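You operate a simulated robot arm through the tools that you are given. There is no shell and no other tool.

You are at the controls of a simulated robot arm. One attempt, no reset.

JOB
Pull the relief ring till the tank gauge falls under 6 bar.
Fine: compressor off and main valve shut first; pull from above, clear of the vent slots; then valve open and compressor running again.

It is judged by the outcome, as a careful person would: the job done as asked, and still so three seconds after it is handed in. It fails if anything else is knocked over, pushed out of place, dropped, spilled or broken.

ROBOT AND FRAMES
A 7-joint arm with a two-finger parallel gripper, fixed in place. Base frame: the origin is on the floor under the middle of its stand, x ahead of it, y to its left, z up. Lengths are in m, angles in rad, forces in N, time in s.
With the tool pointing down near the work surface it reaches from about 0.26 to 0.6 m from the base axis. Its first joint turns from -2.897 to 2.897 rad. Payload 3.4 kg.
The TCP is the grasp point between the finger pads, 0.03 m short of the fingertips. In the tool frame z runs along the fingers and y along their closing line. The gripper opens to 0.094 m. The fingers are 0.028 m wide and 0.01 m thick; the gripper's body (0.05 by 0.096 m) begins 0.055 m behind the TCP.
Orientation is that of the tool frame in the base frame, as a unit quaternion [w, x, y, z]. With the fingers straight down and closing along the base's y, the tool's x points along the base's -x, its y along +y and its z along -z.

CONTROLS
- The arm moves only by the tool drive_tool. Its argument "motion" is a list of rows, each a list of 2 entries, a list of its own where there are three numbers: the shift along the tool's x, y, z in m, then the turn, a rotation vector about the tool's x, y, z in degrees. In form: [[[x, y, z], [ax, ay, az]], ...]. A call has 1 to 20 rows; each row shifts and turns the commanded pose from where the row before left it, along the tool's axes as they then stand. "fingers" is the closure in counts, from 0 (fully open) to 255 (shut), set as the call begins (left out, the last holds). Each row takes 0.2 s and may step no farther than 0.05 m and 0.15 rad from the row before; otherwise, or with a gripper value out of range, the whole call is refused. A pose out of reach is approached as far as the arm can. The call stops where the force on the tool passes 50 N (or 10 N more than at its start, if that is more) or the arm is blocked; 0.2 s more then pass. The fingers move at their own pace (about 0.072 m/s each) and stop on an object; they squeeze with about 34 N. The grip force told is the motor's: it shows also when the fingers shut on nothing. Time passes only in rows, and 0.2 s behind the last, so rows that do not move let the fingers close. It gives the time, the measured TCP pose, the force on the tool (base axes), the opening and the grip force at its end, in the units of the frame above (readings bear some noise), with the torque about the TCP (base axes, N m) and any sound that the robot's microphone picked up.
- Cameras (640 x 400 px; columns grow to the right, rows downward): "scene" is fixed at [0.0487, 0.6514, 1.6848]; the picture's right is [-0.58, -0.82, 0.00], its down [-0.63, 0.45, -0.63] and it looks along [0.52, -0.37, -0.77] (base axes); focal length 309 px, centre (320, 200). "wrist" rides on the gripper at [0.076, 0.014, -0.103] in the tool frame; the picture's right is [-0.18, 0.98, 0.00], its down [-0.75, -0.14, -0.64] and it looks along [-0.63, -0.12, 0.77] (tool axes); focal length 243 px, centre (320, 200). There is no depth. A picture from a camera that has moved, and an enlarged one, comes with that camera's place and axes in the base frame and with its lens.
- camera(camera): a new picture of that camera. It takes no simulated time.
- raise_lower(by): moves the trunk up (or, below 0, down) by that many m; the arm rides with it, the base frame stays. It gives what a move gives, with no picture.
- inspect(camera, box): a new picture of the part [left, top, right, bottom] of that camera's present view, enlarged. It takes no simulated time.
- job_done(): hands the job in; it is judged then, once.

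Places have to be worked out from the pictures, the camera data and where the tool is seen. Open the gripper and draw the arm clear of the work before you hand the job in, unless the task says otherwise.

The tools are called after ">>>" by a JSON object that holds its "fn" and its "kwargs". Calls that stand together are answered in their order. drive_tool: Moves the arm, as the interface text tells. Its arguments: {"type":"object","properties":{"motion":{"type":"array"},"fingers":{"type":"number"}},"required":["motion"]} The other tools are called the same way: raise_lower (by) moves the trunk up or down; camera (camera) takes a picture; inspect (camera, box) takes an enlarged picture of a part of a camera's view; job_done () hands the job in.

At the start:

```text
t: 0.0
tool_pos: [0.2906, 0.1863, 1.3531]
orientation: [0.001, 0.0, 1.0, 0.0]
wrist_force: [-0.7, -0.5, 0.0]
wrist_torque: [0.03, -0.01, -0.01]
gripper_width: 0.0938
gripper_force: 0.0
trunk travel left (down, up): [-0.325, 0.061]
```

scene: 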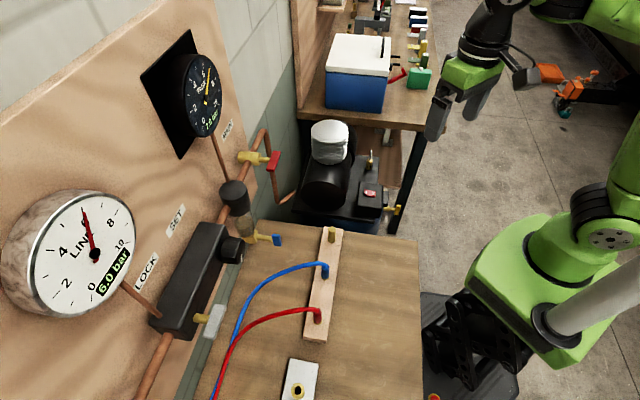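
wrist: 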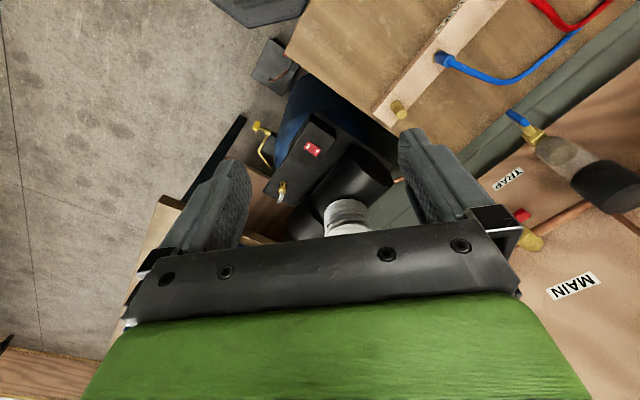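

I start by looking closer at the gauges, the compressor and the valve in both cameras.

>>> {"fn": "inspect", "kwargs": {"camera": "scene", "box": [280, 100, 440, 260]}}

>>> {"fn": "inspect", "kwargs": {"camera": "scene", "box": [130, 30, 310, 260]}}

>>> {"fn": "inspect", "kwargs": {"camera": "wrist", "box": [220, 90, 420, 240]}}

>>> {"fn": "inspect", "kwargs": {"camera": "wrist", "box": [440, 90, 640, 310]}}

```text
2.50 times, centred on (360, 180) of scene
camera zoom: at [0.0487, 0.6514, 1.6848], right [-0.58, -0.82, 0.0], down [-0.63, 0.45, -0.63], along [0.52, -0.37, -0.77], focal length 773 px, centre (220, 250)
```

zoom: 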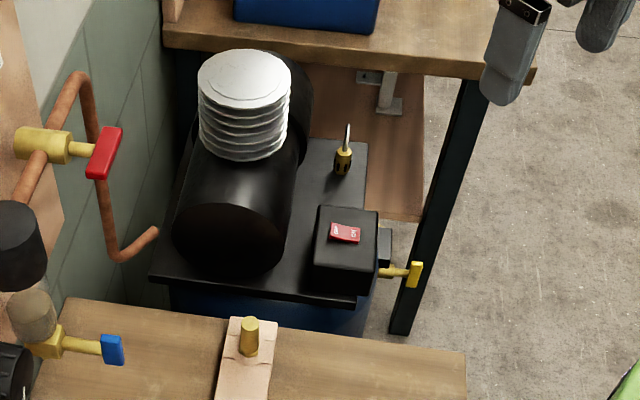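

```text
1.74 times, centred on (220, 145) of scene
camera zoom: at [0.0487, 0.6514, 1.6848], right [-0.58, -0.82, 0.0], down [-0.63, 0.45, -0.63], along [0.52, -0.37, -0.77], focal length 538 px, centre (494, 296)
```

zoom: 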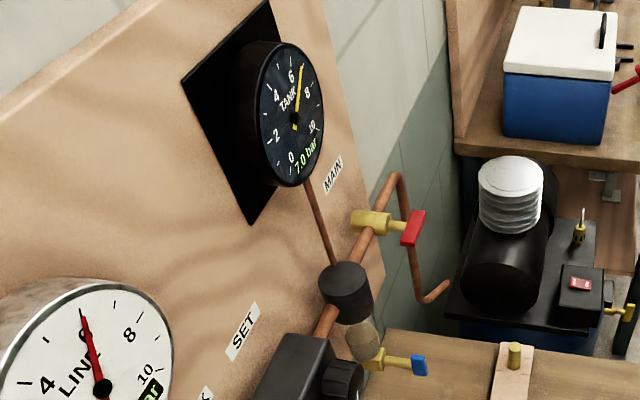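

```text
2.67 times, centred on (320, 165) of wrist
camera zoom: at [0.2149, 0.2015, 1.4568], right [0.18, 0.98, 0.0], down [0.75, -0.14, 0.64], along [0.63, -0.12, -0.77], focal length 647 px, centre (320, 293)
```

zoom: 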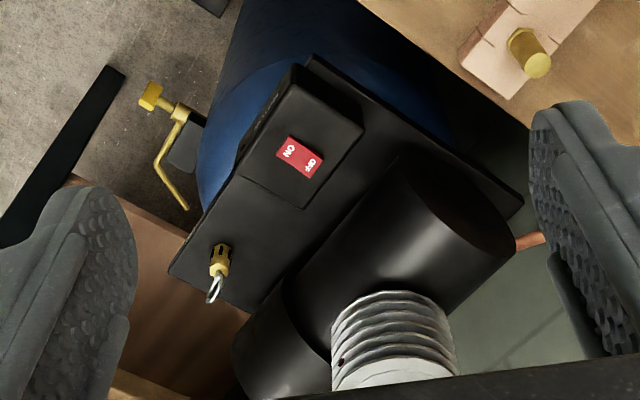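

```text
1.82 times, centred on (540, 200) of wrist
camera zoom: at [0.2149, 0.2015, 1.4568], right [0.18, 0.98, 0.0], down [0.75, -0.14, 0.64], along [0.63, -0.12, -0.77], focal length 441 px, centre (-80, 200)
```

zoom: 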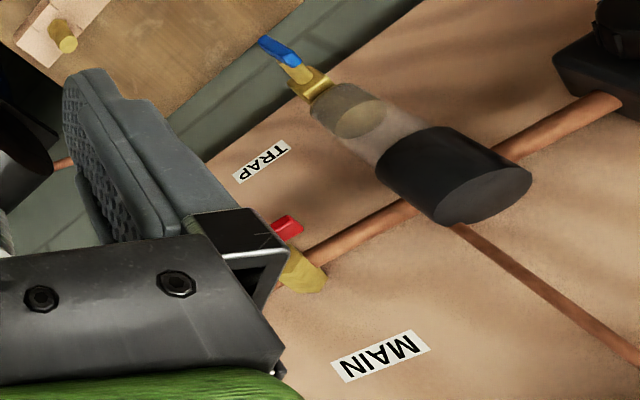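

The picture pair puts the rocker switch near (0.50, 0.13, 0.91), the relief ring near (0.64, 0.00, 0.91) and the red main handle near (0.51, 0.45, 1.21). I bring the wrist camera nearer to the compressor for a close view, staying well above it.

>>> {"fn": "drive_tool", "kwargs": {"motion": [[[-0.0267, -0.021, 0.0333], [0, 0, 0]], [[-0.0267, -0.021, 0.0333], [0, 0, 0]], [[-0.0267, -0.021, 0.0333], [0, 0, 0]], [[-0.0267, -0.021, 0.0333], [0, 0, 0]], [[-0.0267, -0.021, 0.0333], [0, 0, 0]], [[-0.0265, -0.021, 0.0335], [0, 0, 0]]], "fingers": 0}}

>>> {"fn": "camera", "kwargs": {"camera": "wrist"}}

>>> {"fn": "camera", "kwargs": {"camera": "scene"}}

```text
t: 1.4
tool_pos: [0.4521, 0.0601, 1.1555]
orientation: [0.0, 0.0, 1.0, 0.001]
wrist_force: [-0.4, -0.7, 0.2]
wrist_torque: [0.0, 0.01, -0.04]
gripper_width: 0.094
gripper_force: 0.0
trunk travel left (down, up): [-0.325, 0.061]
```

```text
taken
camera wrist: at [0.3765, 0.0761, 1.2581], right [0.18, 0.98, 0.0], down [0.75, -0.14, 0.64], along [0.63, -0.12, -0.77], focal length 243 px, centre (320, 200)
```

wrist: 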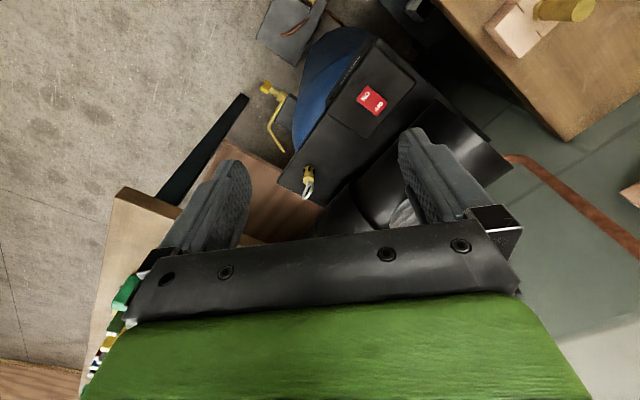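

```text
taken
```

scene: 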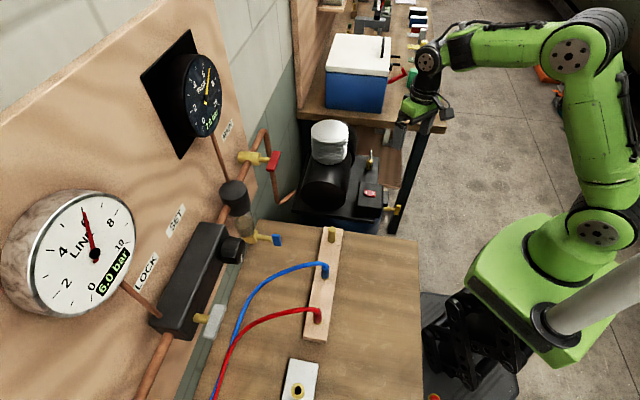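

>>> {"fn": "inspect", "kwargs": {"camera": "wrist", "box": [260, 70, 420, 210]}}

>>> {"fn": "inspect", "kwargs": {"camera": "wrist", "box": [345, 75, 405, 125]}}

>>> {"fn": "inspect", "kwargs": {"camera": "wrist", "box": [285, 155, 345, 210]}}

>>> {"fn": "inspect", "kwargs": {"camera": "scene", "box": [350, 140, 410, 220]}}

>>> {"fn": "inspect", "kwargs": {"camera": "scene", "box": [220, 120, 300, 190]}}

```text
2.86 times, centred on (340, 140) of wrist
camera zoom: at [0.3765, 0.0761, 1.2581], right [0.18, 0.98, 0.0], down [0.75, -0.14, 0.64], along [0.63, -0.12, -0.77], focal length 693 px, centre (263, 371)
```

zoom: 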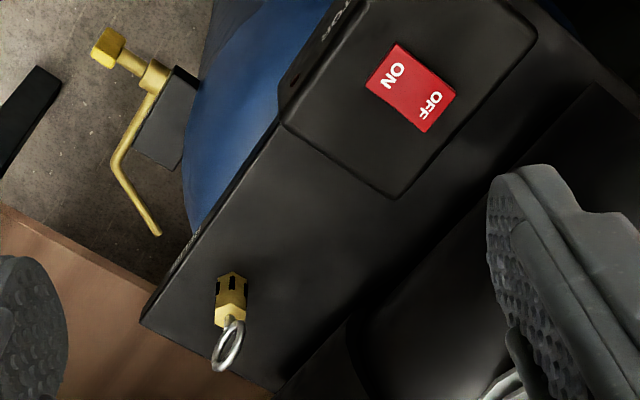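

```text
8.00 times, centred on (375, 100) of wrist
camera zoom: at [0.3765, 0.0761, 1.2581], right [0.18, 0.98, 0.0], down [0.75, -0.14, 0.64], along [0.63, -0.12, -0.77], focal length 1941 px, centre (-120, 1000)
```

zoom: 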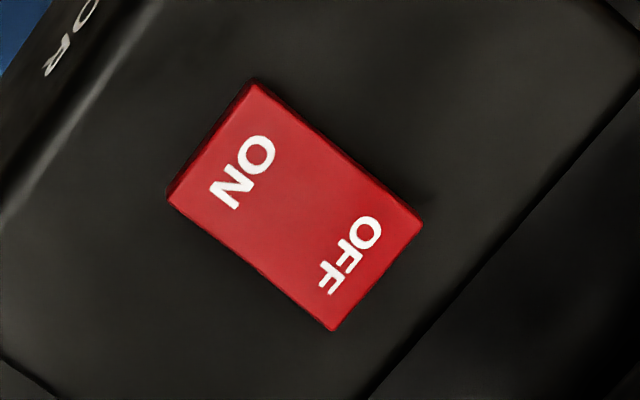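

```text
7.27 times, centred on (315, 182) of wrist
camera zoom: at [0.3765, 0.0761, 1.2581], right [0.18, 0.98, 0.0], down [0.75, -0.14, 0.64], along [0.63, -0.12, -0.77], focal length 1764 px, centre (356, 327)
```

zoom: 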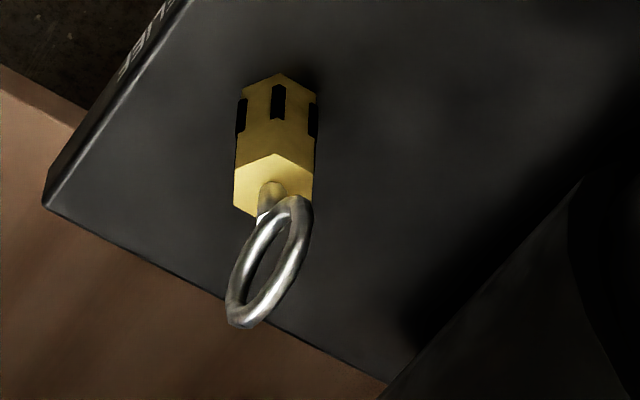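

```text
5.00 times, centred on (380, 180) of scene
camera zoom: at [0.0487, 0.6514, 1.6848], right [-0.58, -0.82, 0.0], down [-0.63, 0.45, -0.63], along [0.52, -0.37, -0.77], focal length 1546 px, centre (20, 300)
```

zoom: 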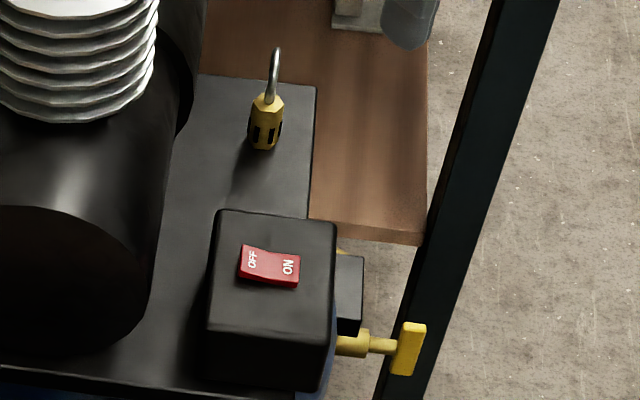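

```text
5.71 times, centred on (260, 155) of scene
camera zoom: at [0.0487, 0.6514, 1.6848], right [-0.58, -0.82, 0.0], down [-0.63, 0.45, -0.63], along [0.52, -0.37, -0.77], focal length 1766 px, centre (663, 457)
```

zoom: 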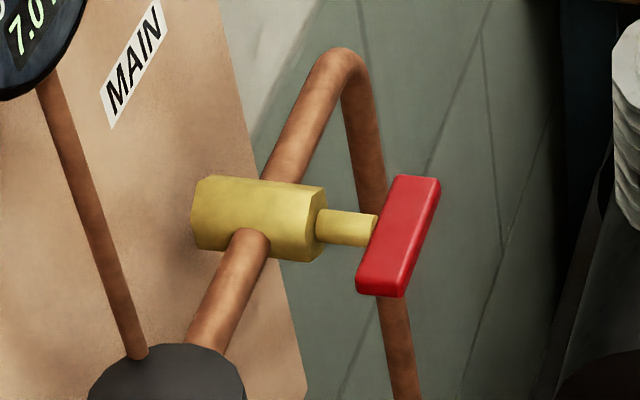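

The ON end of the rocker faces the robot and the OFF end faces the wall. The rocker lies near (0.500, 0.126, 0.908), with its long axis about 42° from base x. I shut the fingers, turn the tool 42° so its narrow side faces the motor, and hover over the OFF end.

>>> {"fn": "drive_tool", "kwargs": {"motion": [[[0, 0, 0], [0, 0, -7]], [[0, 0, 0], [0, 0, -7]], [[0, 0, 0], [0, 0, -7]], [[0, 0, 0], [0, 0, -7]], [[0, 0, 0], [0, 0, -7]], [[0, 0, 0], [0, 0, -7]], [[-0.0247, 0.0043, 0.0338], [0, 0, 0]], [[-0.0247, 0.0043, 0.0338], [0, 0, 0]], [[-0.0247, 0.0043, 0.0338], [0, 0, 0]], [[-0.0247, 0.0043, 0.0338], [0, 0, 0]], [[0, 0, 0], [0, 0, 0]]], "fingers": 255}}

>>> {"fn": "camera", "kwargs": {"camera": "wrist"}}

>>> {"fn": "camera", "kwargs": {"camera": "scene"}}

```text
t: 3.8
tool_pos: [0.5148, 0.1393, 1.0199]
orientation: [0.001, -0.358, 0.934, 0.0]
wrist_force: [-0.3, -0.1, 0.3]
wrist_torque: [0.02, -0.07, 0.0]
gripper_width: 0.0
gripper_force: 33.4
trunk travel left (down, up): [-0.325, 0.061]
```

```text
taken
camera wrist: at [0.4477, 0.0999, 1.1223], right [-0.52, 0.85, 0.0], down [0.65, 0.4, 0.64], along [0.55, 0.33, -0.77], focal length 243 px, centre (320, 200)
```

wrist: 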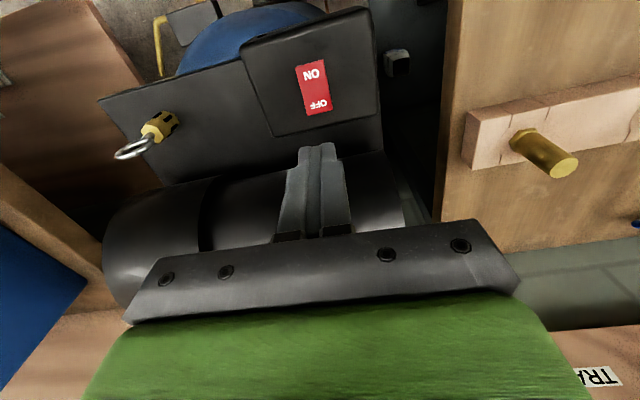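

```text
taken
```

scene: 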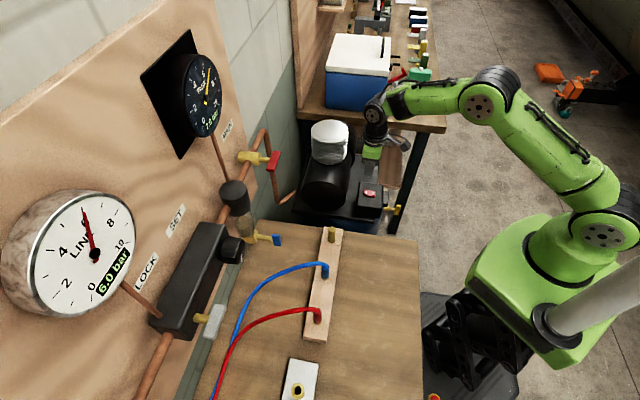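

>>> {"fn": "inspect", "kwargs": {"camera": "wrist", "box": [270, 40, 370, 170]}}

>>> {"fn": "inspect", "kwargs": {"camera": "scene", "box": [340, 170, 400, 215]}}

```text
3.08 times, centred on (320, 105) of wrist
camera zoom: at [0.4477, 0.0999, 1.1223], right [-0.52, 0.85, 0.0], down [0.65, 0.4, 0.64], along [0.55, 0.33, -0.77], focal length 746 px, centre (320, 492)
```

zoom: 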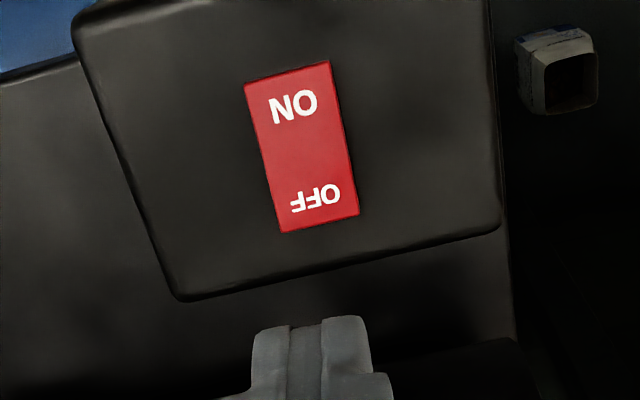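

```text
8.89 times, centred on (370, 192) of scene
camera zoom: at [0.0487, 0.6514, 1.6848], right [-0.58, -0.82, 0.0], down [-0.63, 0.45, -0.63], along [0.52, -0.37, -0.77], focal length 2748 px, centre (-124, 267)
```

zoom: 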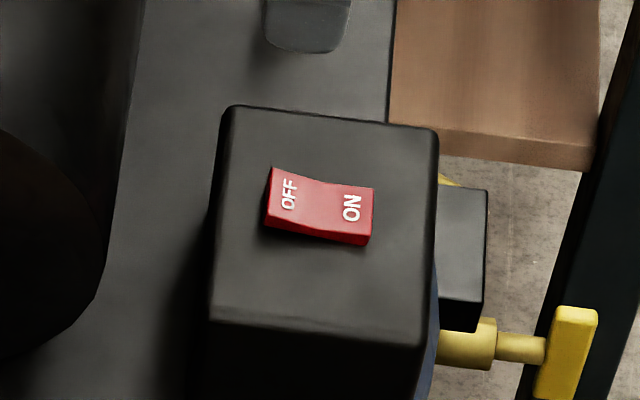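

The fingertips line up with the OFF end, which I place at (0.515, 0.140). I shift 3 mm inward and descend to just above it.

>>> {"fn": "drive_tool", "kwargs": {"motion": [[[0.003, 0, 0.03], [0, 0, 0]], [[0, 0, 0.025], [0, 0, 0]], [[0, 0, 0.012], [0, 0, 0]], [[0, 0, 0.003], [0, 0, 0]], [[0, 0, 0], [0, 0, 0]]]}}

>>> {"fn": "inspect", "kwargs": {"camera": "wrist", "box": [240, 60, 400, 200]}}

>>> {"fn": "inspect", "kwargs": {"camera": "scene", "box": [330, 130, 420, 220]}}

```text
t: 5.0
tool_pos: [0.5129, 0.1379, 0.9475]
orientation: [0.0, -0.358, 0.934, 0.0]
wrist_force: [0.0, 0.8, 0.0]
wrist_torque: [-0.02, 0.01, -0.02]
gripper_width: 0.0
gripper_force: 33.3
trunk travel left (down, up): [-0.325, 0.061]
```

```text
2.86 times, centred on (320, 130) of wrist
camera zoom: at [0.4458, 0.0981, 1.0505], right [-0.52, 0.85, 0.0], down [0.65, 0.4, 0.64], along [0.55, 0.33, -0.77], focal length 693 px, centre (320, 400)
```

zoom: 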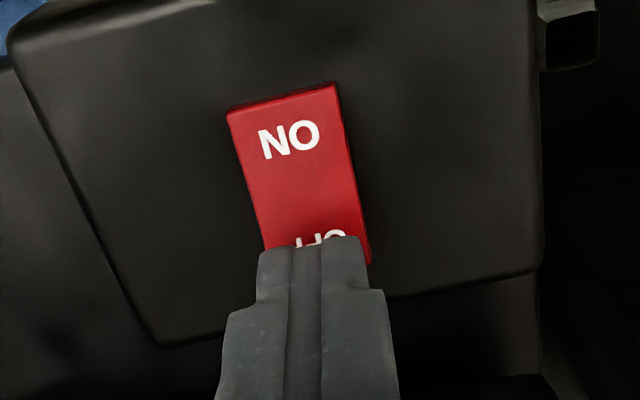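

```text
4.44 times, centred on (375, 175) of scene
camera zoom: at [0.0487, 0.6514, 1.6848], right [-0.58, -0.82, 0.0], down [-0.63, 0.45, -0.63], along [0.52, -0.37, -0.77], focal length 1374 px, centre (76, 311)
```

zoom: 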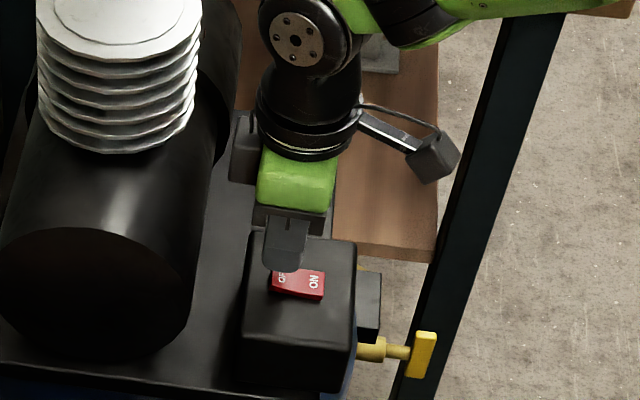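

Clear of everything, with the tips just above the OFF end. I press down in 2 mm steps and watch the force.

>>> {"fn": "drive_tool", "kwargs": {"motion": [[[0, 0, 0.002], [0, 0, 0]], [[0, 0, 0.002], [0, 0, 0]], [[0, 0, 0.002], [0, 0, 0]]]}}

>>> {"fn": "inspect", "kwargs": {"camera": "wrist", "box": [240, 60, 400, 200]}}

```text
t: 5.8
tool_pos: [0.5099, 0.1369, 0.9418]
orientation: [-0.001, -0.359, 0.933, 0.0]
wrist_force: [-0.9, 0.6, -0.2]
wrist_torque: [-0.02, 0.01, 0.02]
gripper_width: 0.0
gripper_force: 32.9
trunk travel left (down, up): [-0.325, 0.061]
```

```text
2.86 times, centred on (320, 130) of wrist
camera zoom: at [0.4449, 0.0976, 1.045], right [-0.52, 0.85, 0.0], down [0.65, 0.4, 0.64], along [0.55, 0.33, -0.77], focal length 693 px, centre (320, 400)
```

zoom: 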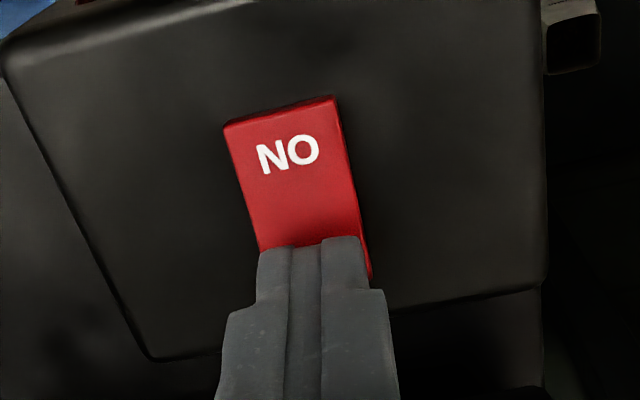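

The rocker's ON end appears to be rising, with little force so far. I continue pressing in small steps.

>>> {"fn": "drive_tool", "kwargs": {"motion": [[[0, 0, 0.002], [0, 0, 0]], [[0, 0, 0.002], [0, 0, 0]]]}}

>>> {"fn": "inspect", "kwargs": {"camera": "wrist", "box": [240, 60, 400, 200]}}

>>> {"fn": "inspect", "kwargs": {"camera": "scene", "box": [340, 170, 400, 215]}}

```text
t: 6.4
tool_pos: [0.5092, 0.1373, 0.9384]
orientation: [0.0, -0.359, 0.933, 0.0]
wrist_force: [-0.2, 0.1, 0.3]
wrist_torque: [-0.02, 0.01, -0.03]
gripper_width: 0.0
gripper_force: 33.2
trunk travel left (down, up): [-0.325, 0.061]
```

```text
2.86 times, centred on (320, 130) of wrist
camera zoom: at [0.4443, 0.0976, 1.0417], right [-0.52, 0.85, 0.0], down [0.65, 0.4, 0.64], along [0.55, 0.33, -0.77], focal length 693 px, centre (320, 400)
```

zoom: 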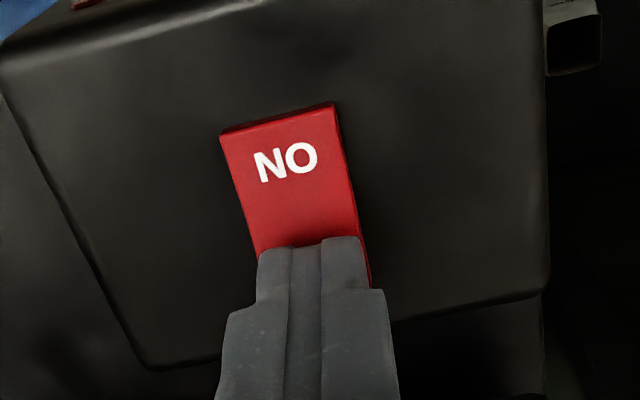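

```text
8.89 times, centred on (370, 192) of scene
camera zoom: at [0.0487, 0.6514, 1.6848], right [-0.58, -0.82, 0.0], down [-0.63, 0.45, -0.63], along [0.52, -0.37, -0.77], focal length 2748 px, centre (-124, 267)
```

zoom: 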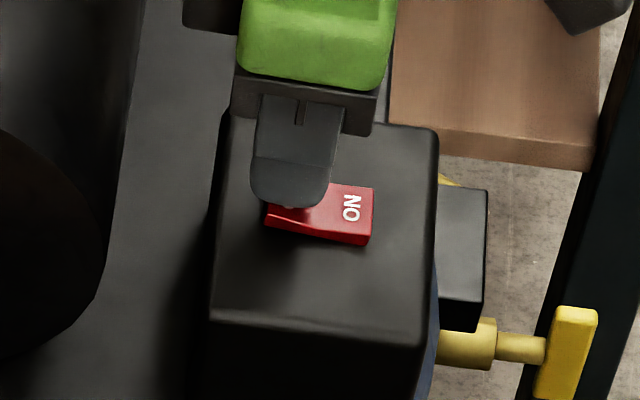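

The rocker looks unchanged in the scene view and there is no force, so the tips are still just above it. I carry on down.

>>> {"fn": "drive_tool", "kwargs": {"motion": [[[0, 0, 0.002], [0, 0, 0]], [[0, 0, 0.002], [0, 0, 0]]]}}

>>> {"fn": "inspect", "kwargs": {"camera": "scene", "box": [340, 170, 400, 215]}}

```text
t: 7.0
tool_pos: [0.5105, 0.1379, 0.9352]
orientation: [0.0, -0.359, 0.933, 0.0]
wrist_force: [0.4, -0.6, 1.5]
wrist_torque: [-0.02, -0.01, 0.01]
gripper_width: 0.0001
gripper_force: 32.6
trunk travel left (down, up): [-0.325, 0.061]
```

```text
8.89 times, centred on (370, 192) of scene
camera zoom: at [0.0487, 0.6514, 1.6848], right [-0.58, -0.82, 0.0], down [-0.63, 0.45, -0.63], along [0.52, -0.37, -0.77], focal length 2748 px, centre (-124, 267)
```

zoom: 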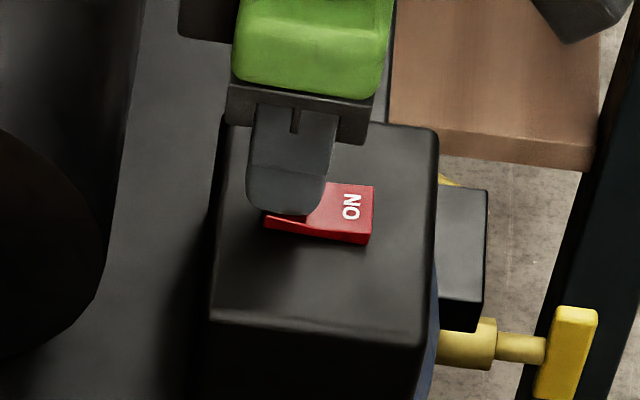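

Contact is starting, with 1.5 N upward. I keep pressing in small steps.

>>> {"fn": "drive_tool", "kwargs": {"motion": [[[0, 0, 0.002], [0, 0, 0]], [[0, 0, 0.002], [0, 0, 0]]]}}

>>> {"fn": "inspect", "kwargs": {"camera": "scene", "box": [340, 170, 400, 215]}}

>>> {"fn": "inspect", "kwargs": {"camera": "wrist", "box": [240, 60, 400, 200]}}

```text
t: 7.6
tool_pos: [0.5104, 0.1387, 0.9327]
orientation: [0.002, -0.359, 0.933, 0.0]
wrist_force: [0.9, 2.3, 19.4]
wrist_torque: [-0.18, 0.21, -0.05]
gripper_width: 0.0
gripper_force: 33.2
trunk travel left (down, up): [-0.325, 0.061]
heard: click
```

```text
8.89 times, centred on (370, 192) of scene
camera zoom: at [0.0487, 0.6514, 1.6848], right [-0.58, -0.82, 0.0], down [-0.63, 0.45, -0.63], along [0.52, -0.37, -0.77], focal length 2748 px, centre (-124, 267)
```

zoom: 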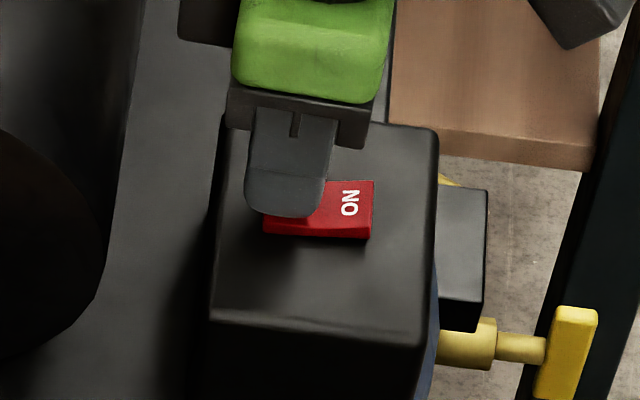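

```text
2.86 times, centred on (320, 130) of wrist
camera zoom: at [0.4443, 0.099, 1.036], right [-0.52, 0.85, 0.0], down [0.65, 0.4, 0.65], along [0.55, 0.34, -0.76], focal length 693 px, centre (320, 400)
```

zoom: 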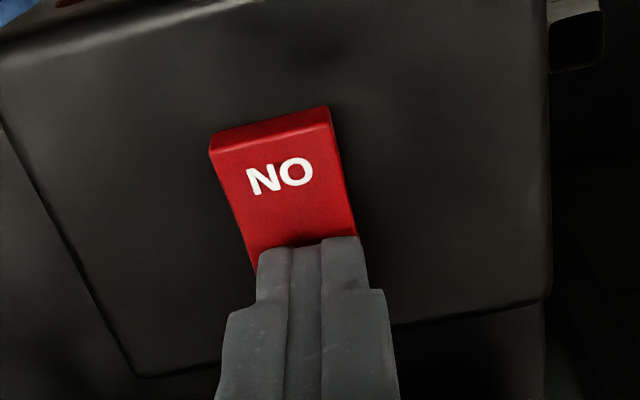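

A click was heard and the ON end now stands up, so the compressor switch has gone to OFF. I lift away and check.

>>> {"fn": "drive_tool", "kwargs": {"motion": [[[0, 0, -0.01], [0, 0, 0]], [[0, 0, -0.04], [0, 0, 0]], [[0, 0, -0.05], [0, 0, 0]], [[0, 0, -0.05], [0, 0, 0]], [[0, 0, 0], [0, 0, 0]]]}}

>>> {"fn": "inspect", "kwargs": {"camera": "wrist", "box": [240, 40, 400, 180]}}

>>> {"fn": "inspect", "kwargs": {"camera": "scene", "box": [340, 170, 400, 215]}}

>>> {"fn": "inspect", "kwargs": {"camera": "scene", "box": [150, 30, 240, 150]}}

```text
t: 8.8
tool_pos: [0.5137, 0.1365, 1.08]
orientation: [-0.002, -0.358, 0.934, 0.0]
wrist_force: [0.7, -0.1, 0.1]
wrist_torque: [-0.02, 0.03, 0.02]
gripper_width: 0.0
gripper_force: 33.1
trunk travel left (down, up): [-0.325, 0.061]
```

```text
2.86 times, centred on (320, 110) of wrist
camera zoom: at [0.4477, 0.0968, 1.1825], right [-0.52, 0.85, 0.0], down [0.66, 0.4, 0.64], along [0.55, 0.33, -0.77], focal length 693 px, centre (320, 457)
```

zoom: 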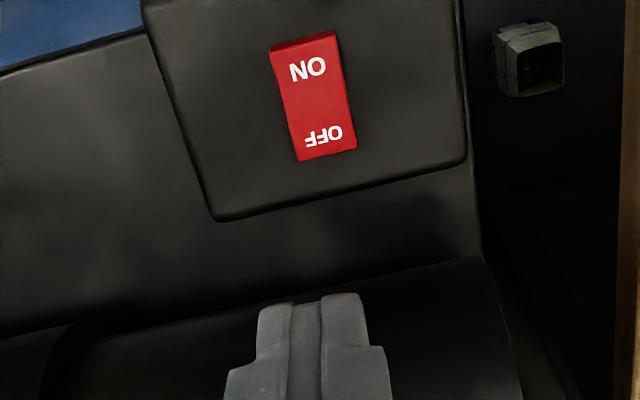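

```text
8.89 times, centred on (370, 192) of scene
camera zoom: at [0.0487, 0.6514, 1.6848], right [-0.58, -0.82, 0.0], down [-0.63, 0.45, -0.63], along [0.52, -0.37, -0.77], focal length 2748 px, centre (-124, 267)
```

zoom: 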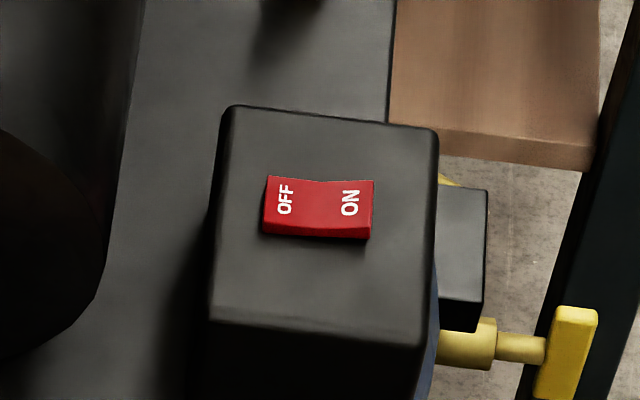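

```text
3.33 times, centred on (195, 90) of scene
camera zoom: at [0.0487, 0.6514, 1.6848], right [-0.58, -0.82, 0.0], down [-0.63, 0.45, -0.63], along [0.52, -0.37, -0.77], focal length 1030 px, centre (737, 567)
```

zoom: 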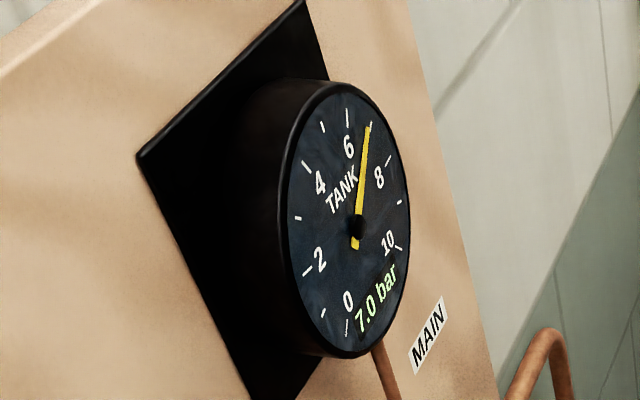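

The rocker now sits with OFF pressed, and the tank still reads 7.0 bar. Next is the main valve, whose red T-bar lies along the pipe (open). I raise and move in front of the panel at a stand-off of about 0.13 m.

>>> {"fn": "drive_tool", "kwargs": {"motion": [[[0, 0, -0.045], [0, 0, 0]], [[0, 0, -0.045], [0, 0, 0]], [[0, 0, -0.045], [0, 0, 0]], [[-0.0121, 0.0393, -0.0058], [0, 0, 0]], [[-0.0121, 0.0393, -0.0058], [0, 0, 0]], [[-0.0121, 0.0393, -0.0058], [0, 0, 0]], [[-0.0121, 0.0393, -0.0058], [0, 0, 0]], [[-0.0121, 0.0393, -0.0058], [0, 0, 0]], [[-0.0121, 0.0393, -0.0058], [0, 0, 0]], [[0, 0, 0], [0, 0, 0]]]}}

>>> {"fn": "camera", "kwargs": {"camera": "wrist"}}

>>> {"fn": "camera", "kwargs": {"camera": "scene"}}

```text
t: 11.0
tool_pos: [0.402, 0.3594, 1.2513]
orientation: [-0.001, -0.358, 0.934, 0.001]
wrist_force: [-1.1, 0.2, -1.0]
wrist_torque: [0.01, -0.01, 0.02]
gripper_width: 0.0002
gripper_force: 32.6
trunk travel left (down, up): [-0.325, 0.061]
```

```text
taken
camera wrist: at [0.3369, 0.32, 1.3549], right [-0.52, 0.85, 0.0], down [0.66, 0.4, 0.64], along [0.55, 0.33, -0.77], focal length 243 px, centre (320, 200)
```

wrist: 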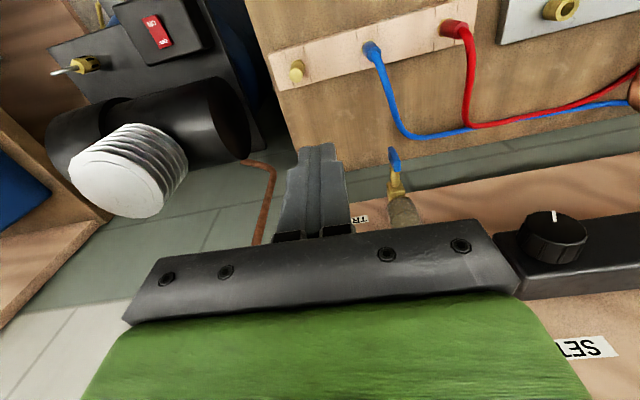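

```text
taken
```

scene: 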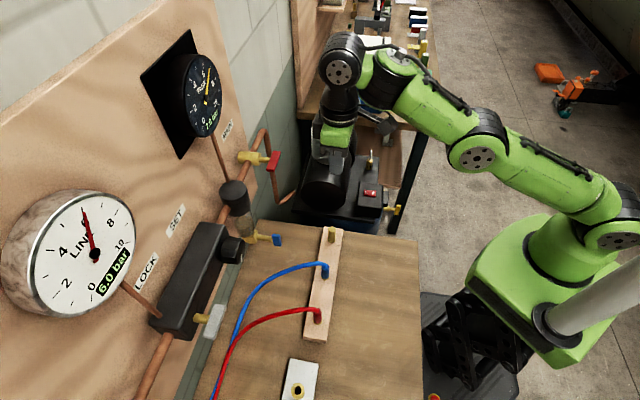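

Now I pitch the tool from pointing down to pointing at the wall, turning about tool y around the TCP.

>>> {"fn": "drive_tool", "kwargs": {"motion": [[[0, 0, 0], [0, -8.2, 0]], [[0, 0, 0], [0, -8.2, 0]], [[0, 0, 0], [0, -8.2, 0]], [[0, 0, 0], [0, -8.2, 0]], [[0, 0, 0], [0, -8.2, 0]], [[0, 0, 0], [0, -8.2, 0]], [[0, 0, 0], [0, 0, 0]]]}}

>>> {"fn": "camera", "kwargs": {"camera": "wrist"}}

>>> {"fn": "camera", "kwargs": {"camera": "scene"}}

```text
t: 12.6
tool_pos: [0.4075, 0.364, 1.2522]
orientation: [0.155, -0.354, 0.92, 0.06]
wrist_force: [0.5, -0.3, 0.1]
wrist_torque: [-0.02, -0.03, -0.01]
gripper_width: 0.0
gripper_force: 33.1
out of reach, approached as far as the arm can: row 3, 4, 5, 6
trunk travel left (down, up): [-0.325, 0.061]
```

```text
taken
camera wrist: at [0.3198, 0.3038, 1.3246], right [-0.53, 0.85, 0.06], down [0.47, 0.23, 0.85], along [0.71, 0.48, -0.52], focal length 243 px, centre (320, 200)
```

wrist: 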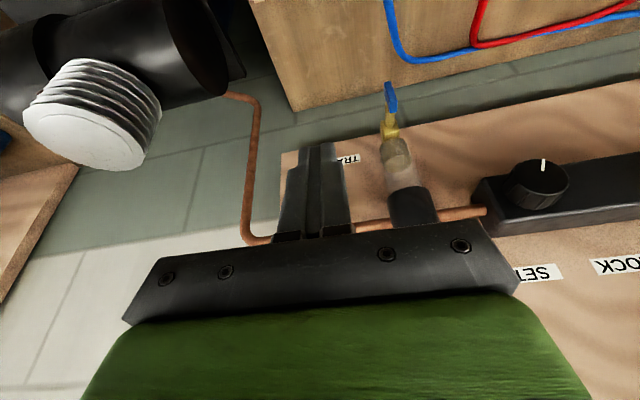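

```text
taken
```

scene: 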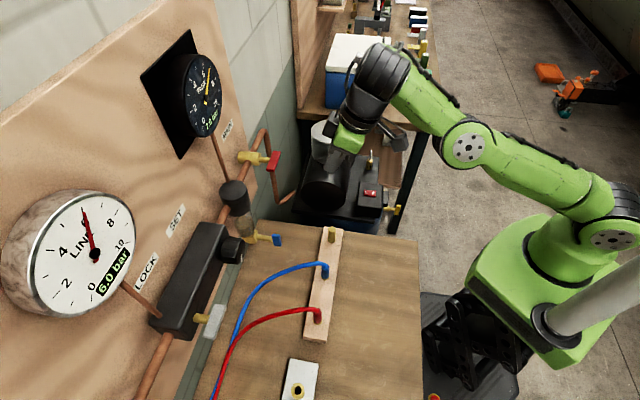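

The arm was nearly straight there, so the pitch stalled at about 19°. I'll back off and refold the arm, then lower the trunk so that the forearm can point level at the valve. First I undo the pitch and check what pose is being held.

>>> {"fn": "drive_tool", "kwargs": {"motion": [[[0, 0, 0], [0, 8, 0]], [[0, 0, 0], [0, 8, 0]]]}}

```text
t: 13.2
tool_pos: [0.4079, 0.3631, 1.2528]
orientation: [0.025, -0.358, 0.933, 0.009]
wrist_force: [-0.5, 0.4, 0.3]
wrist_torque: [-0.01, -0.02, 0.02]
gripper_width: 0.0
gripper_force: 33.3
trunk travel left (down, up): [-0.325, 0.061]
```

The held pose follows what was reached, so the pitch is nearly undone. Now I retreat along the tool's x, toward the robot, to refold the arm.

>>> {"fn": "drive_tool", "kwargs": {"motion": [[[0, 0, 0], [0, 3, 0]], [[0.0466, 0.001, -0.002], [0, 0, 0]], [[0.0466, 0.001, -0.002], [0, 0, 0]], [[0.0466, 0.001, -0.002], [0, 0, 0]], [[0.0466, 0.001, -0.002], [0, 0, 0]], [[0, 0, 0], [0, 0, 0]]]}}

>>> {"fn": "camera", "kwargs": {"camera": "scene"}}

```text
t: 14.6
tool_pos: [0.2618, 0.2328, 1.2585]
orientation: [0.0, -0.359, 0.933, -0.001]
wrist_force: [-0.3, 1.0, 0.3]
wrist_torque: [-0.03, 0.04, -0.01]
gripper_width: 0.0002
gripper_force: 32.8
out of reach, approached as far as the arm can: row 1
trunk travel left (down, up): [-0.325, 0.061]
```

```text
taken
```

scene: 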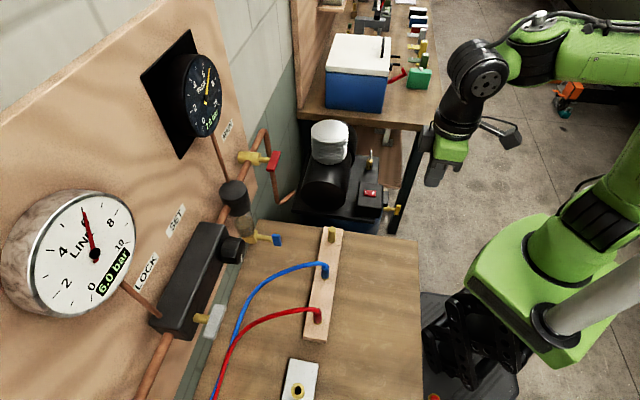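

The arm is refolded with the elbow up and the TCP at (0.26, 0.23, 1.26). I lower the trunk 0.25 m, which takes the TCP to about z 1.01, still above the bench top near 0.88.

>>> {"fn": "raise_lower", "kwargs": {"by": -0.25}}

>>> {"fn": "camera", "kwargs": {"camera": "scene"}}

```text
t: 17.2
tool_pos: [0.2603, 0.2322, 1.0093]
orientation: [0.0, -0.359, 0.933, 0.0]
wrist_force: [-0.8, -0.9, 0.2]
wrist_torque: [0.0, 0.0, -0.03]
gripper_width: 0.0
gripper_force: 33.2
trunk travel left (down, up): [-0.075, 0.311]
```

```text
taken
```

scene: 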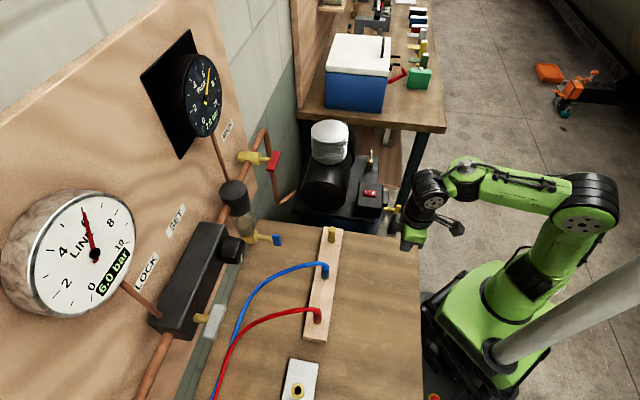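

The arm is in a good folded posture. Now I pitch the tool toward the wall about the wrist centre, so the TCP swings forward and up.

>>> {"fn": "drive_tool", "kwargs": {"motion": [[[-0.0271, 0, -0.0019], [0, -8.2, 0]], [[-0.0271, 0, -0.0019], [0, -8.2, 0]], [[-0.0271, 0, -0.0019], [0, -8.2, 0]], [[-0.0271, 0, -0.0019], [0, -8.2, 0]], [[-0.0271, 0, -0.0019], [0, -8.2, 0]], [[0, 0, 0], [0, 0, 0]]]}}

>>> {"fn": "camera", "kwargs": {"camera": "scene"}}

```text
t: 18.6
tool_pos: [0.3531, 0.3148, 1.0554]
orientation: [0.328, -0.335, 0.874, 0.126]
wrist_force: [-0.2, 0.9, 1.2]
wrist_torque: [0.0, 0.0, 0.01]
gripper_width: 0.0
gripper_force: 33.4
trunk travel left (down, up): [-0.075, 0.311]
```

```text
taken
```

scene: 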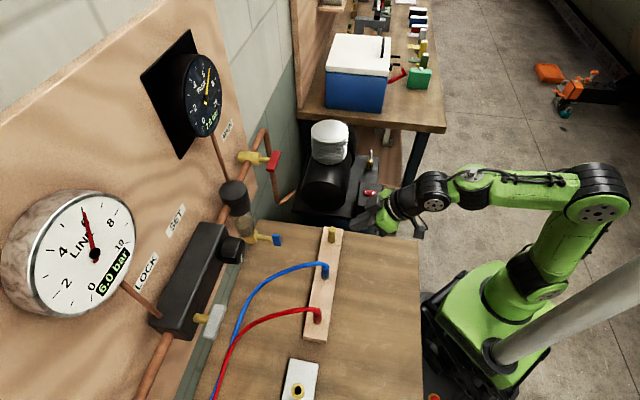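

That worked, with the pitch at 41° and all free. I continue to level.

>>> {"fn": "drive_tool", "kwargs": {"motion": [[[-0.0271, 0, -0.0019], [0, -8.2, 0]], [[-0.0271, 0, -0.0019], [0, -8.2, 0]], [[-0.0271, 0, -0.0019], [0, -8.2, 0]], [[-0.0271, 0, -0.0019], [0, -8.2, 0]], [[-0.0271, 0, -0.0019], [0, -8.2, 0]], [[-0.0271, 0, -0.0019], [0, -8.0, 0]], [[0, 0, 0], [0, 0, 0]]]}}

>>> {"fn": "camera", "kwargs": {"camera": "scene"}}

>>> {"fn": "camera", "kwargs": {"camera": "wrist"}}

```text
t: 20.2
tool_pos: [0.4025, 0.3594, 1.203]
orientation: [0.661, -0.253, 0.659, 0.254]
wrist_force: [0.1, 0.0, -0.4]
wrist_torque: [-0.03, 0.03, 0.03]
gripper_width: 0.0
gripper_force: 32.9
trunk travel left (down, up): [-0.075, 0.311]
```

```text
taken
```

scene: 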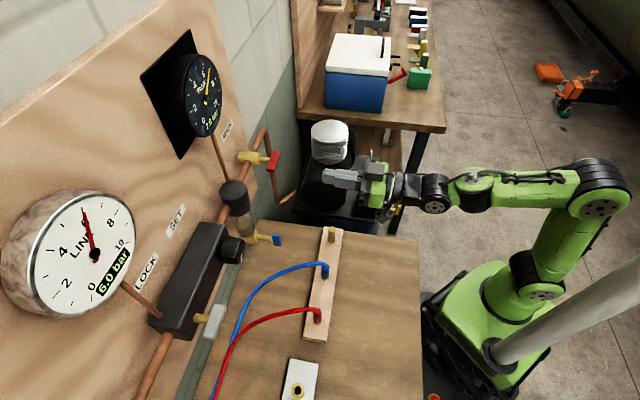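

```text
taken
camera wrist: at [0.3168, 0.3025, 1.1272], right [-0.66, 0.73, 0.18], down [-0.38, -0.54, 0.75], along [0.65, 0.42, 0.63], focal length 243 px, centre (320, 200)
```

wrist: 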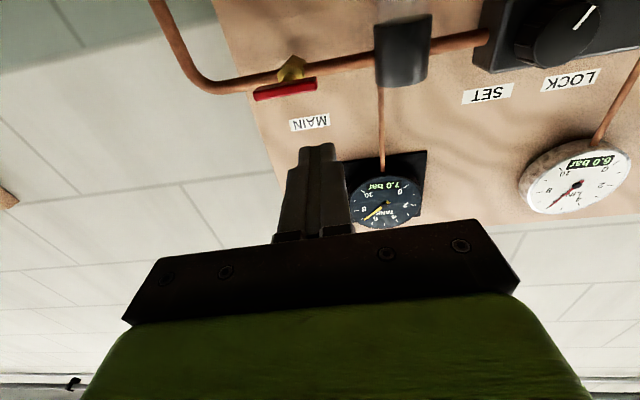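

The tool is now level, facing the panel. I zoom on the main valve from below to locate the red bar precisely.

>>> {"fn": "inspect", "kwargs": {"camera": "wrist", "box": [220, 40, 360, 140]}}

>>> {"fn": "inspect", "kwargs": {"camera": "scene", "box": [240, 135, 300, 180]}}

```text
4.00 times, centred on (290, 90) of wrist
camera zoom: at [0.3168, 0.3025, 1.1272], right [-0.66, 0.73, 0.18], down [-0.38, -0.54, 0.75], along [0.65, 0.42, 0.63], focal length 970 px, centre (440, 640)
```

zoom: 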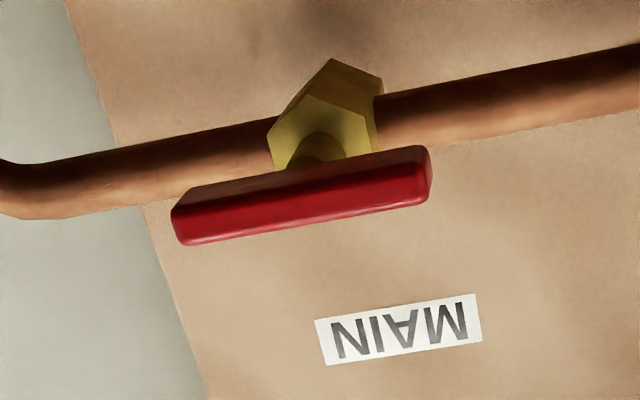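

```text
8.89 times, centred on (270, 158) of scene
camera zoom: at [0.0487, 0.6514, 1.6848], right [-0.58, -0.82, 0.0], down [-0.63, 0.45, -0.63], along [0.52, -0.37, -0.77], focal length 2748 px, centre (764, 578)
```

zoom: 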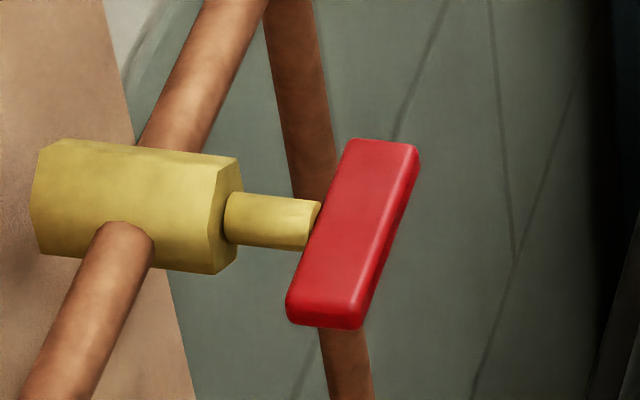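

The bar is level along the pipe, with front-face centre near (0.525, 0.430, 1.188). It is about 61 mm long and 10 mm thick, and the brass body begins about 22 mm behind it. I roll the tool −90° so the fingers close vertically, opening them partway.

>>> {"fn": "drive_tool", "kwargs": {"motion": [[[0, 0, 0], [0, 0, -8.2]], [[0, 0, 0], [0, 0, -8.2]], [[0, 0, 0], [0, 0, -8.2]], [[0, 0, 0], [0, 0, -8.2]], [[0, 0, 0], [0, 0, -8.2]], [[0, 0, 0], [0, 0, -8.2]], [[0, 0, 0], [0, 0, -8.2]], [[0, 0, 0], [0, 0, -8.2]], [[0, 0, 0], [0, 0, -8.2]], [[0, 0, 0], [0, 0, -8.2]], [[0, 0, 0], [0, 0, -8.0]], [[0, 0, 0], [0, 0, 0]]], "fingers": 128}}

>>> {"fn": "camera", "kwargs": {"camera": "wrist"}}

>>> {"fn": "camera", "kwargs": {"camera": "scene"}}

```text
t: 22.8
tool_pos: [0.4027, 0.3613, 1.1998]
orientation: [0.646, -0.646, 0.287, -0.289]
wrist_force: [-0.1, 0.1, 0.4]
wrist_torque: [0.0, 0.0, -0.03]
gripper_width: 0.0468
gripper_force: 0.1
trunk travel left (down, up): [-0.075, 0.311]
```

```text
taken
camera wrist: at [0.3767, 0.2354, 1.1857], right [-0.12, 0.14, -0.98], down [-0.98, 0.13, 0.14], along [0.15, 0.98, 0.12], focal length 243 px, centre (320, 200)
```

wrist: 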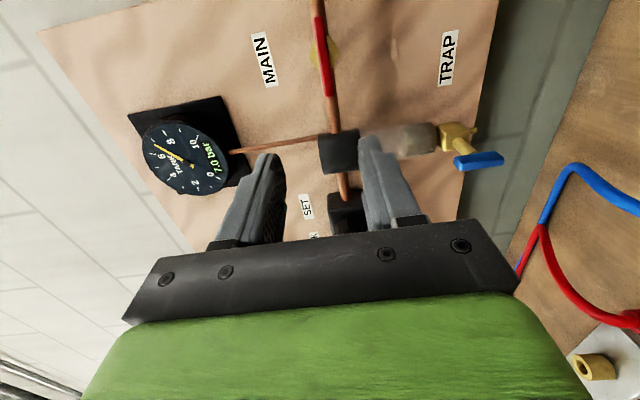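

```text
taken
```

scene: 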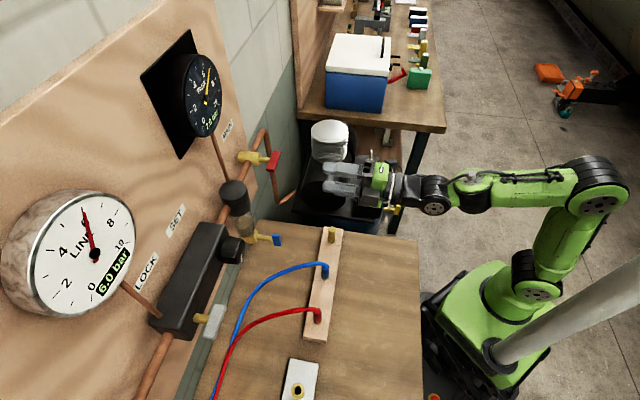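

The roll succeeded. I zoom on the bar from this side to refine its height and lateral place.

>>> {"fn": "inspect", "kwargs": {"camera": "wrist", "box": [250, 0, 400, 120]}}

```text
3.33 times, centred on (325, 60) of wrist
camera zoom: at [0.3767, 0.2354, 1.1857], right [-0.12, 0.14, -0.98], down [-0.98, 0.13, 0.14], along [0.15, 0.98, 0.12], focal length 809 px, centre (303, 667)
```

zoom: 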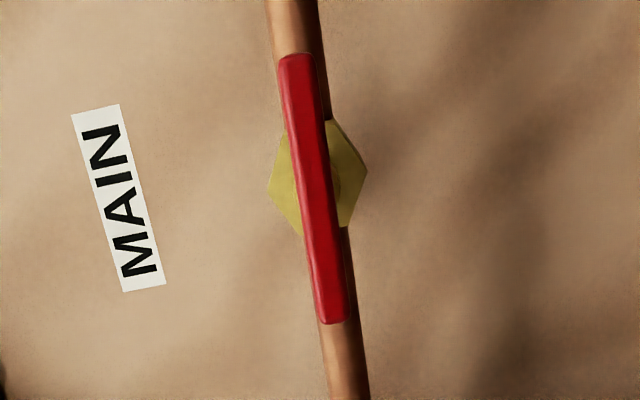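

Combining the views, the bar spans about 64 mm, and its centre lies near (0.526, 0.430, 1.191). I align laterally and in height, advance to just short of it, and look again.

>>> {"fn": "drive_tool", "kwargs": {"motion": [[[0.0318, 0.009, 0.01], [0, 0, 0]], [[0, 0, 0.035], [0, 0, 0]], [[0, 0, 0.034], [0, 0, 0]], [[0, 0, 0], [0, 0, 0]]]}}

>>> {"fn": "camera", "kwargs": {"camera": "wrist"}}

>>> {"fn": "inspect", "kwargs": {"camera": "scene", "box": [220, 110, 380, 220]}}

```text
t: 23.8
tool_pos: [0.4788, 0.3908, 1.1911]
orientation: [0.647, -0.646, 0.287, -0.287]
wrist_force: [0.5, 0.2, -0.4]
wrist_torque: [-0.03, 0.0, 0.0]
gripper_width: 0.0471
gripper_force: 0.0
trunk travel left (down, up): [-0.075, 0.311]
```

```text
taken
camera wrist: at [0.4541, 0.2661, 1.1765], right [-0.12, 0.14, -0.98], down [-0.98, 0.13, 0.14], along [0.15, 0.98, 0.12], focal length 243 px, centre (320, 200)
```

wrist: 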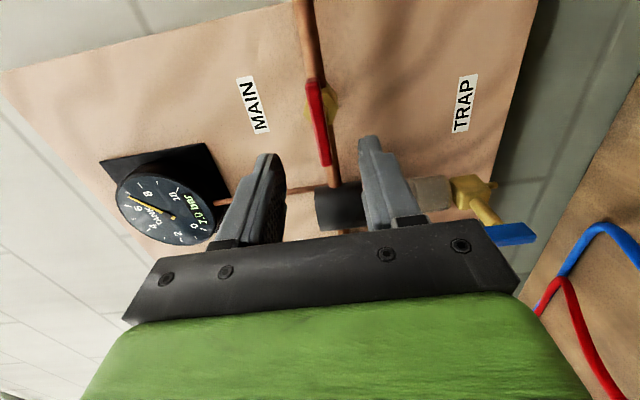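

```text
3.64 times, centred on (300, 165) of scene
camera zoom: at [0.0487, 0.6514, 1.6848], right [-0.58, -0.82, 0.0], down [-0.63, 0.45, -0.63], along [0.52, -0.37, -0.77], focal length 1124 px, centre (393, 327)
```

zoom: 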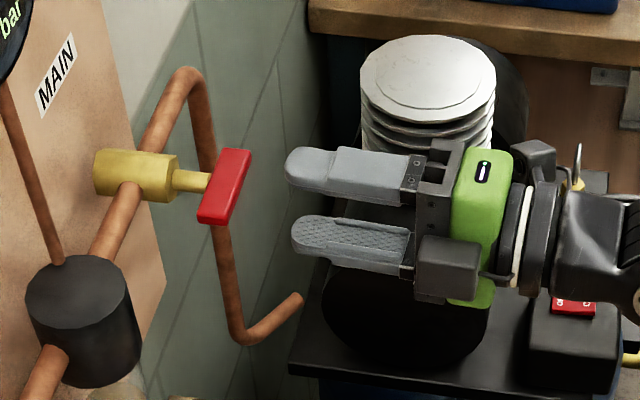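

>>> {"fn": "inspect", "kwargs": {"camera": "wrist", "box": [250, 40, 410, 190]}}

```text
2.67 times, centred on (330, 115) of wrist
camera zoom: at [0.4541, 0.2661, 1.1765], right [-0.12, 0.14, -0.98], down [-0.98, 0.13, 0.14], along [0.15, 0.98, 0.12], focal length 647 px, centre (293, 427)
```

zoom: 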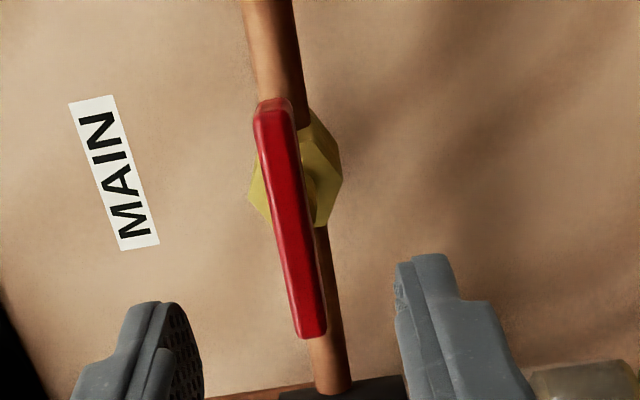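

The refined bar front is at e ≈ 0.685, w ≈ 0.033, z ≈ 1.189 (axes toward and along the wall), so the fingers straddle it correctly. I advance 60 mm so the tips just cover the bar's depth, short of the brass body.

>>> {"fn": "drive_tool", "kwargs": {"motion": [[[0.0035, 0.001, 0.025], [0, 0, 0]], [[0, 0, 0.025], [0, 0, 0]], [[0, 0, 0.01], [0, 0, 0]], [[0, 0, 0], [0, 0, 0]]]}}

>>> {"fn": "inspect", "kwargs": {"camera": "scene", "box": [220, 120, 340, 200]}}

>>> {"fn": "inspect", "kwargs": {"camera": "wrist", "box": [230, 80, 410, 230]}}

```text
t: 24.8
tool_pos: [0.5282, 0.4256, 1.1894]
orientation: [0.646, -0.645, 0.288, -0.288]
wrist_force: [0.2, -0.5, -0.3]
wrist_torque: [0.02, 0.0, -0.05]
gripper_width: 0.0469
gripper_force: 0.0
trunk travel left (down, up): [-0.075, 0.311]
```

```text
5.00 times, centred on (280, 160) of scene
camera zoom: at [0.0487, 0.6514, 1.6848], right [-0.58, -0.82, 0.0], down [-0.63, 0.45, -0.63], along [0.52, -0.37, -0.77], focal length 1546 px, centre (520, 400)
```

zoom: 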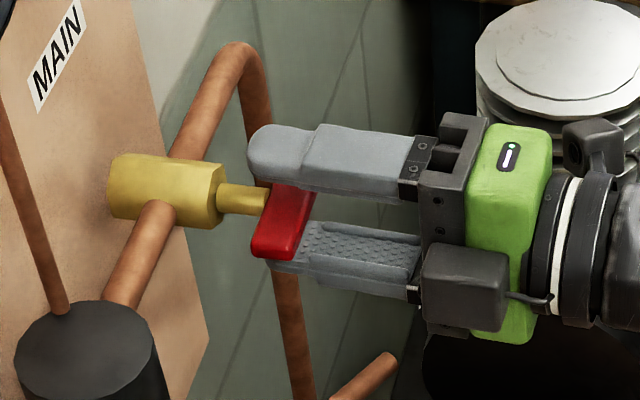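

```text
2.67 times, centred on (320, 155) of wrist
camera zoom: at [0.5031, 0.3012, 1.1752], right [-0.12, 0.14, -0.98], down [-0.98, 0.13, 0.14], along [0.15, 0.98, 0.12], focal length 647 px, centre (320, 320)
```

zoom: 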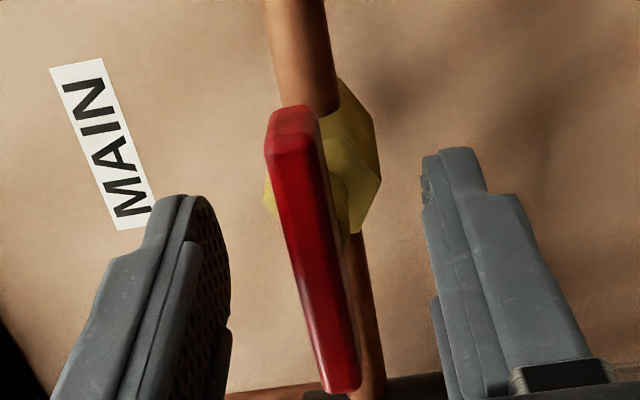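

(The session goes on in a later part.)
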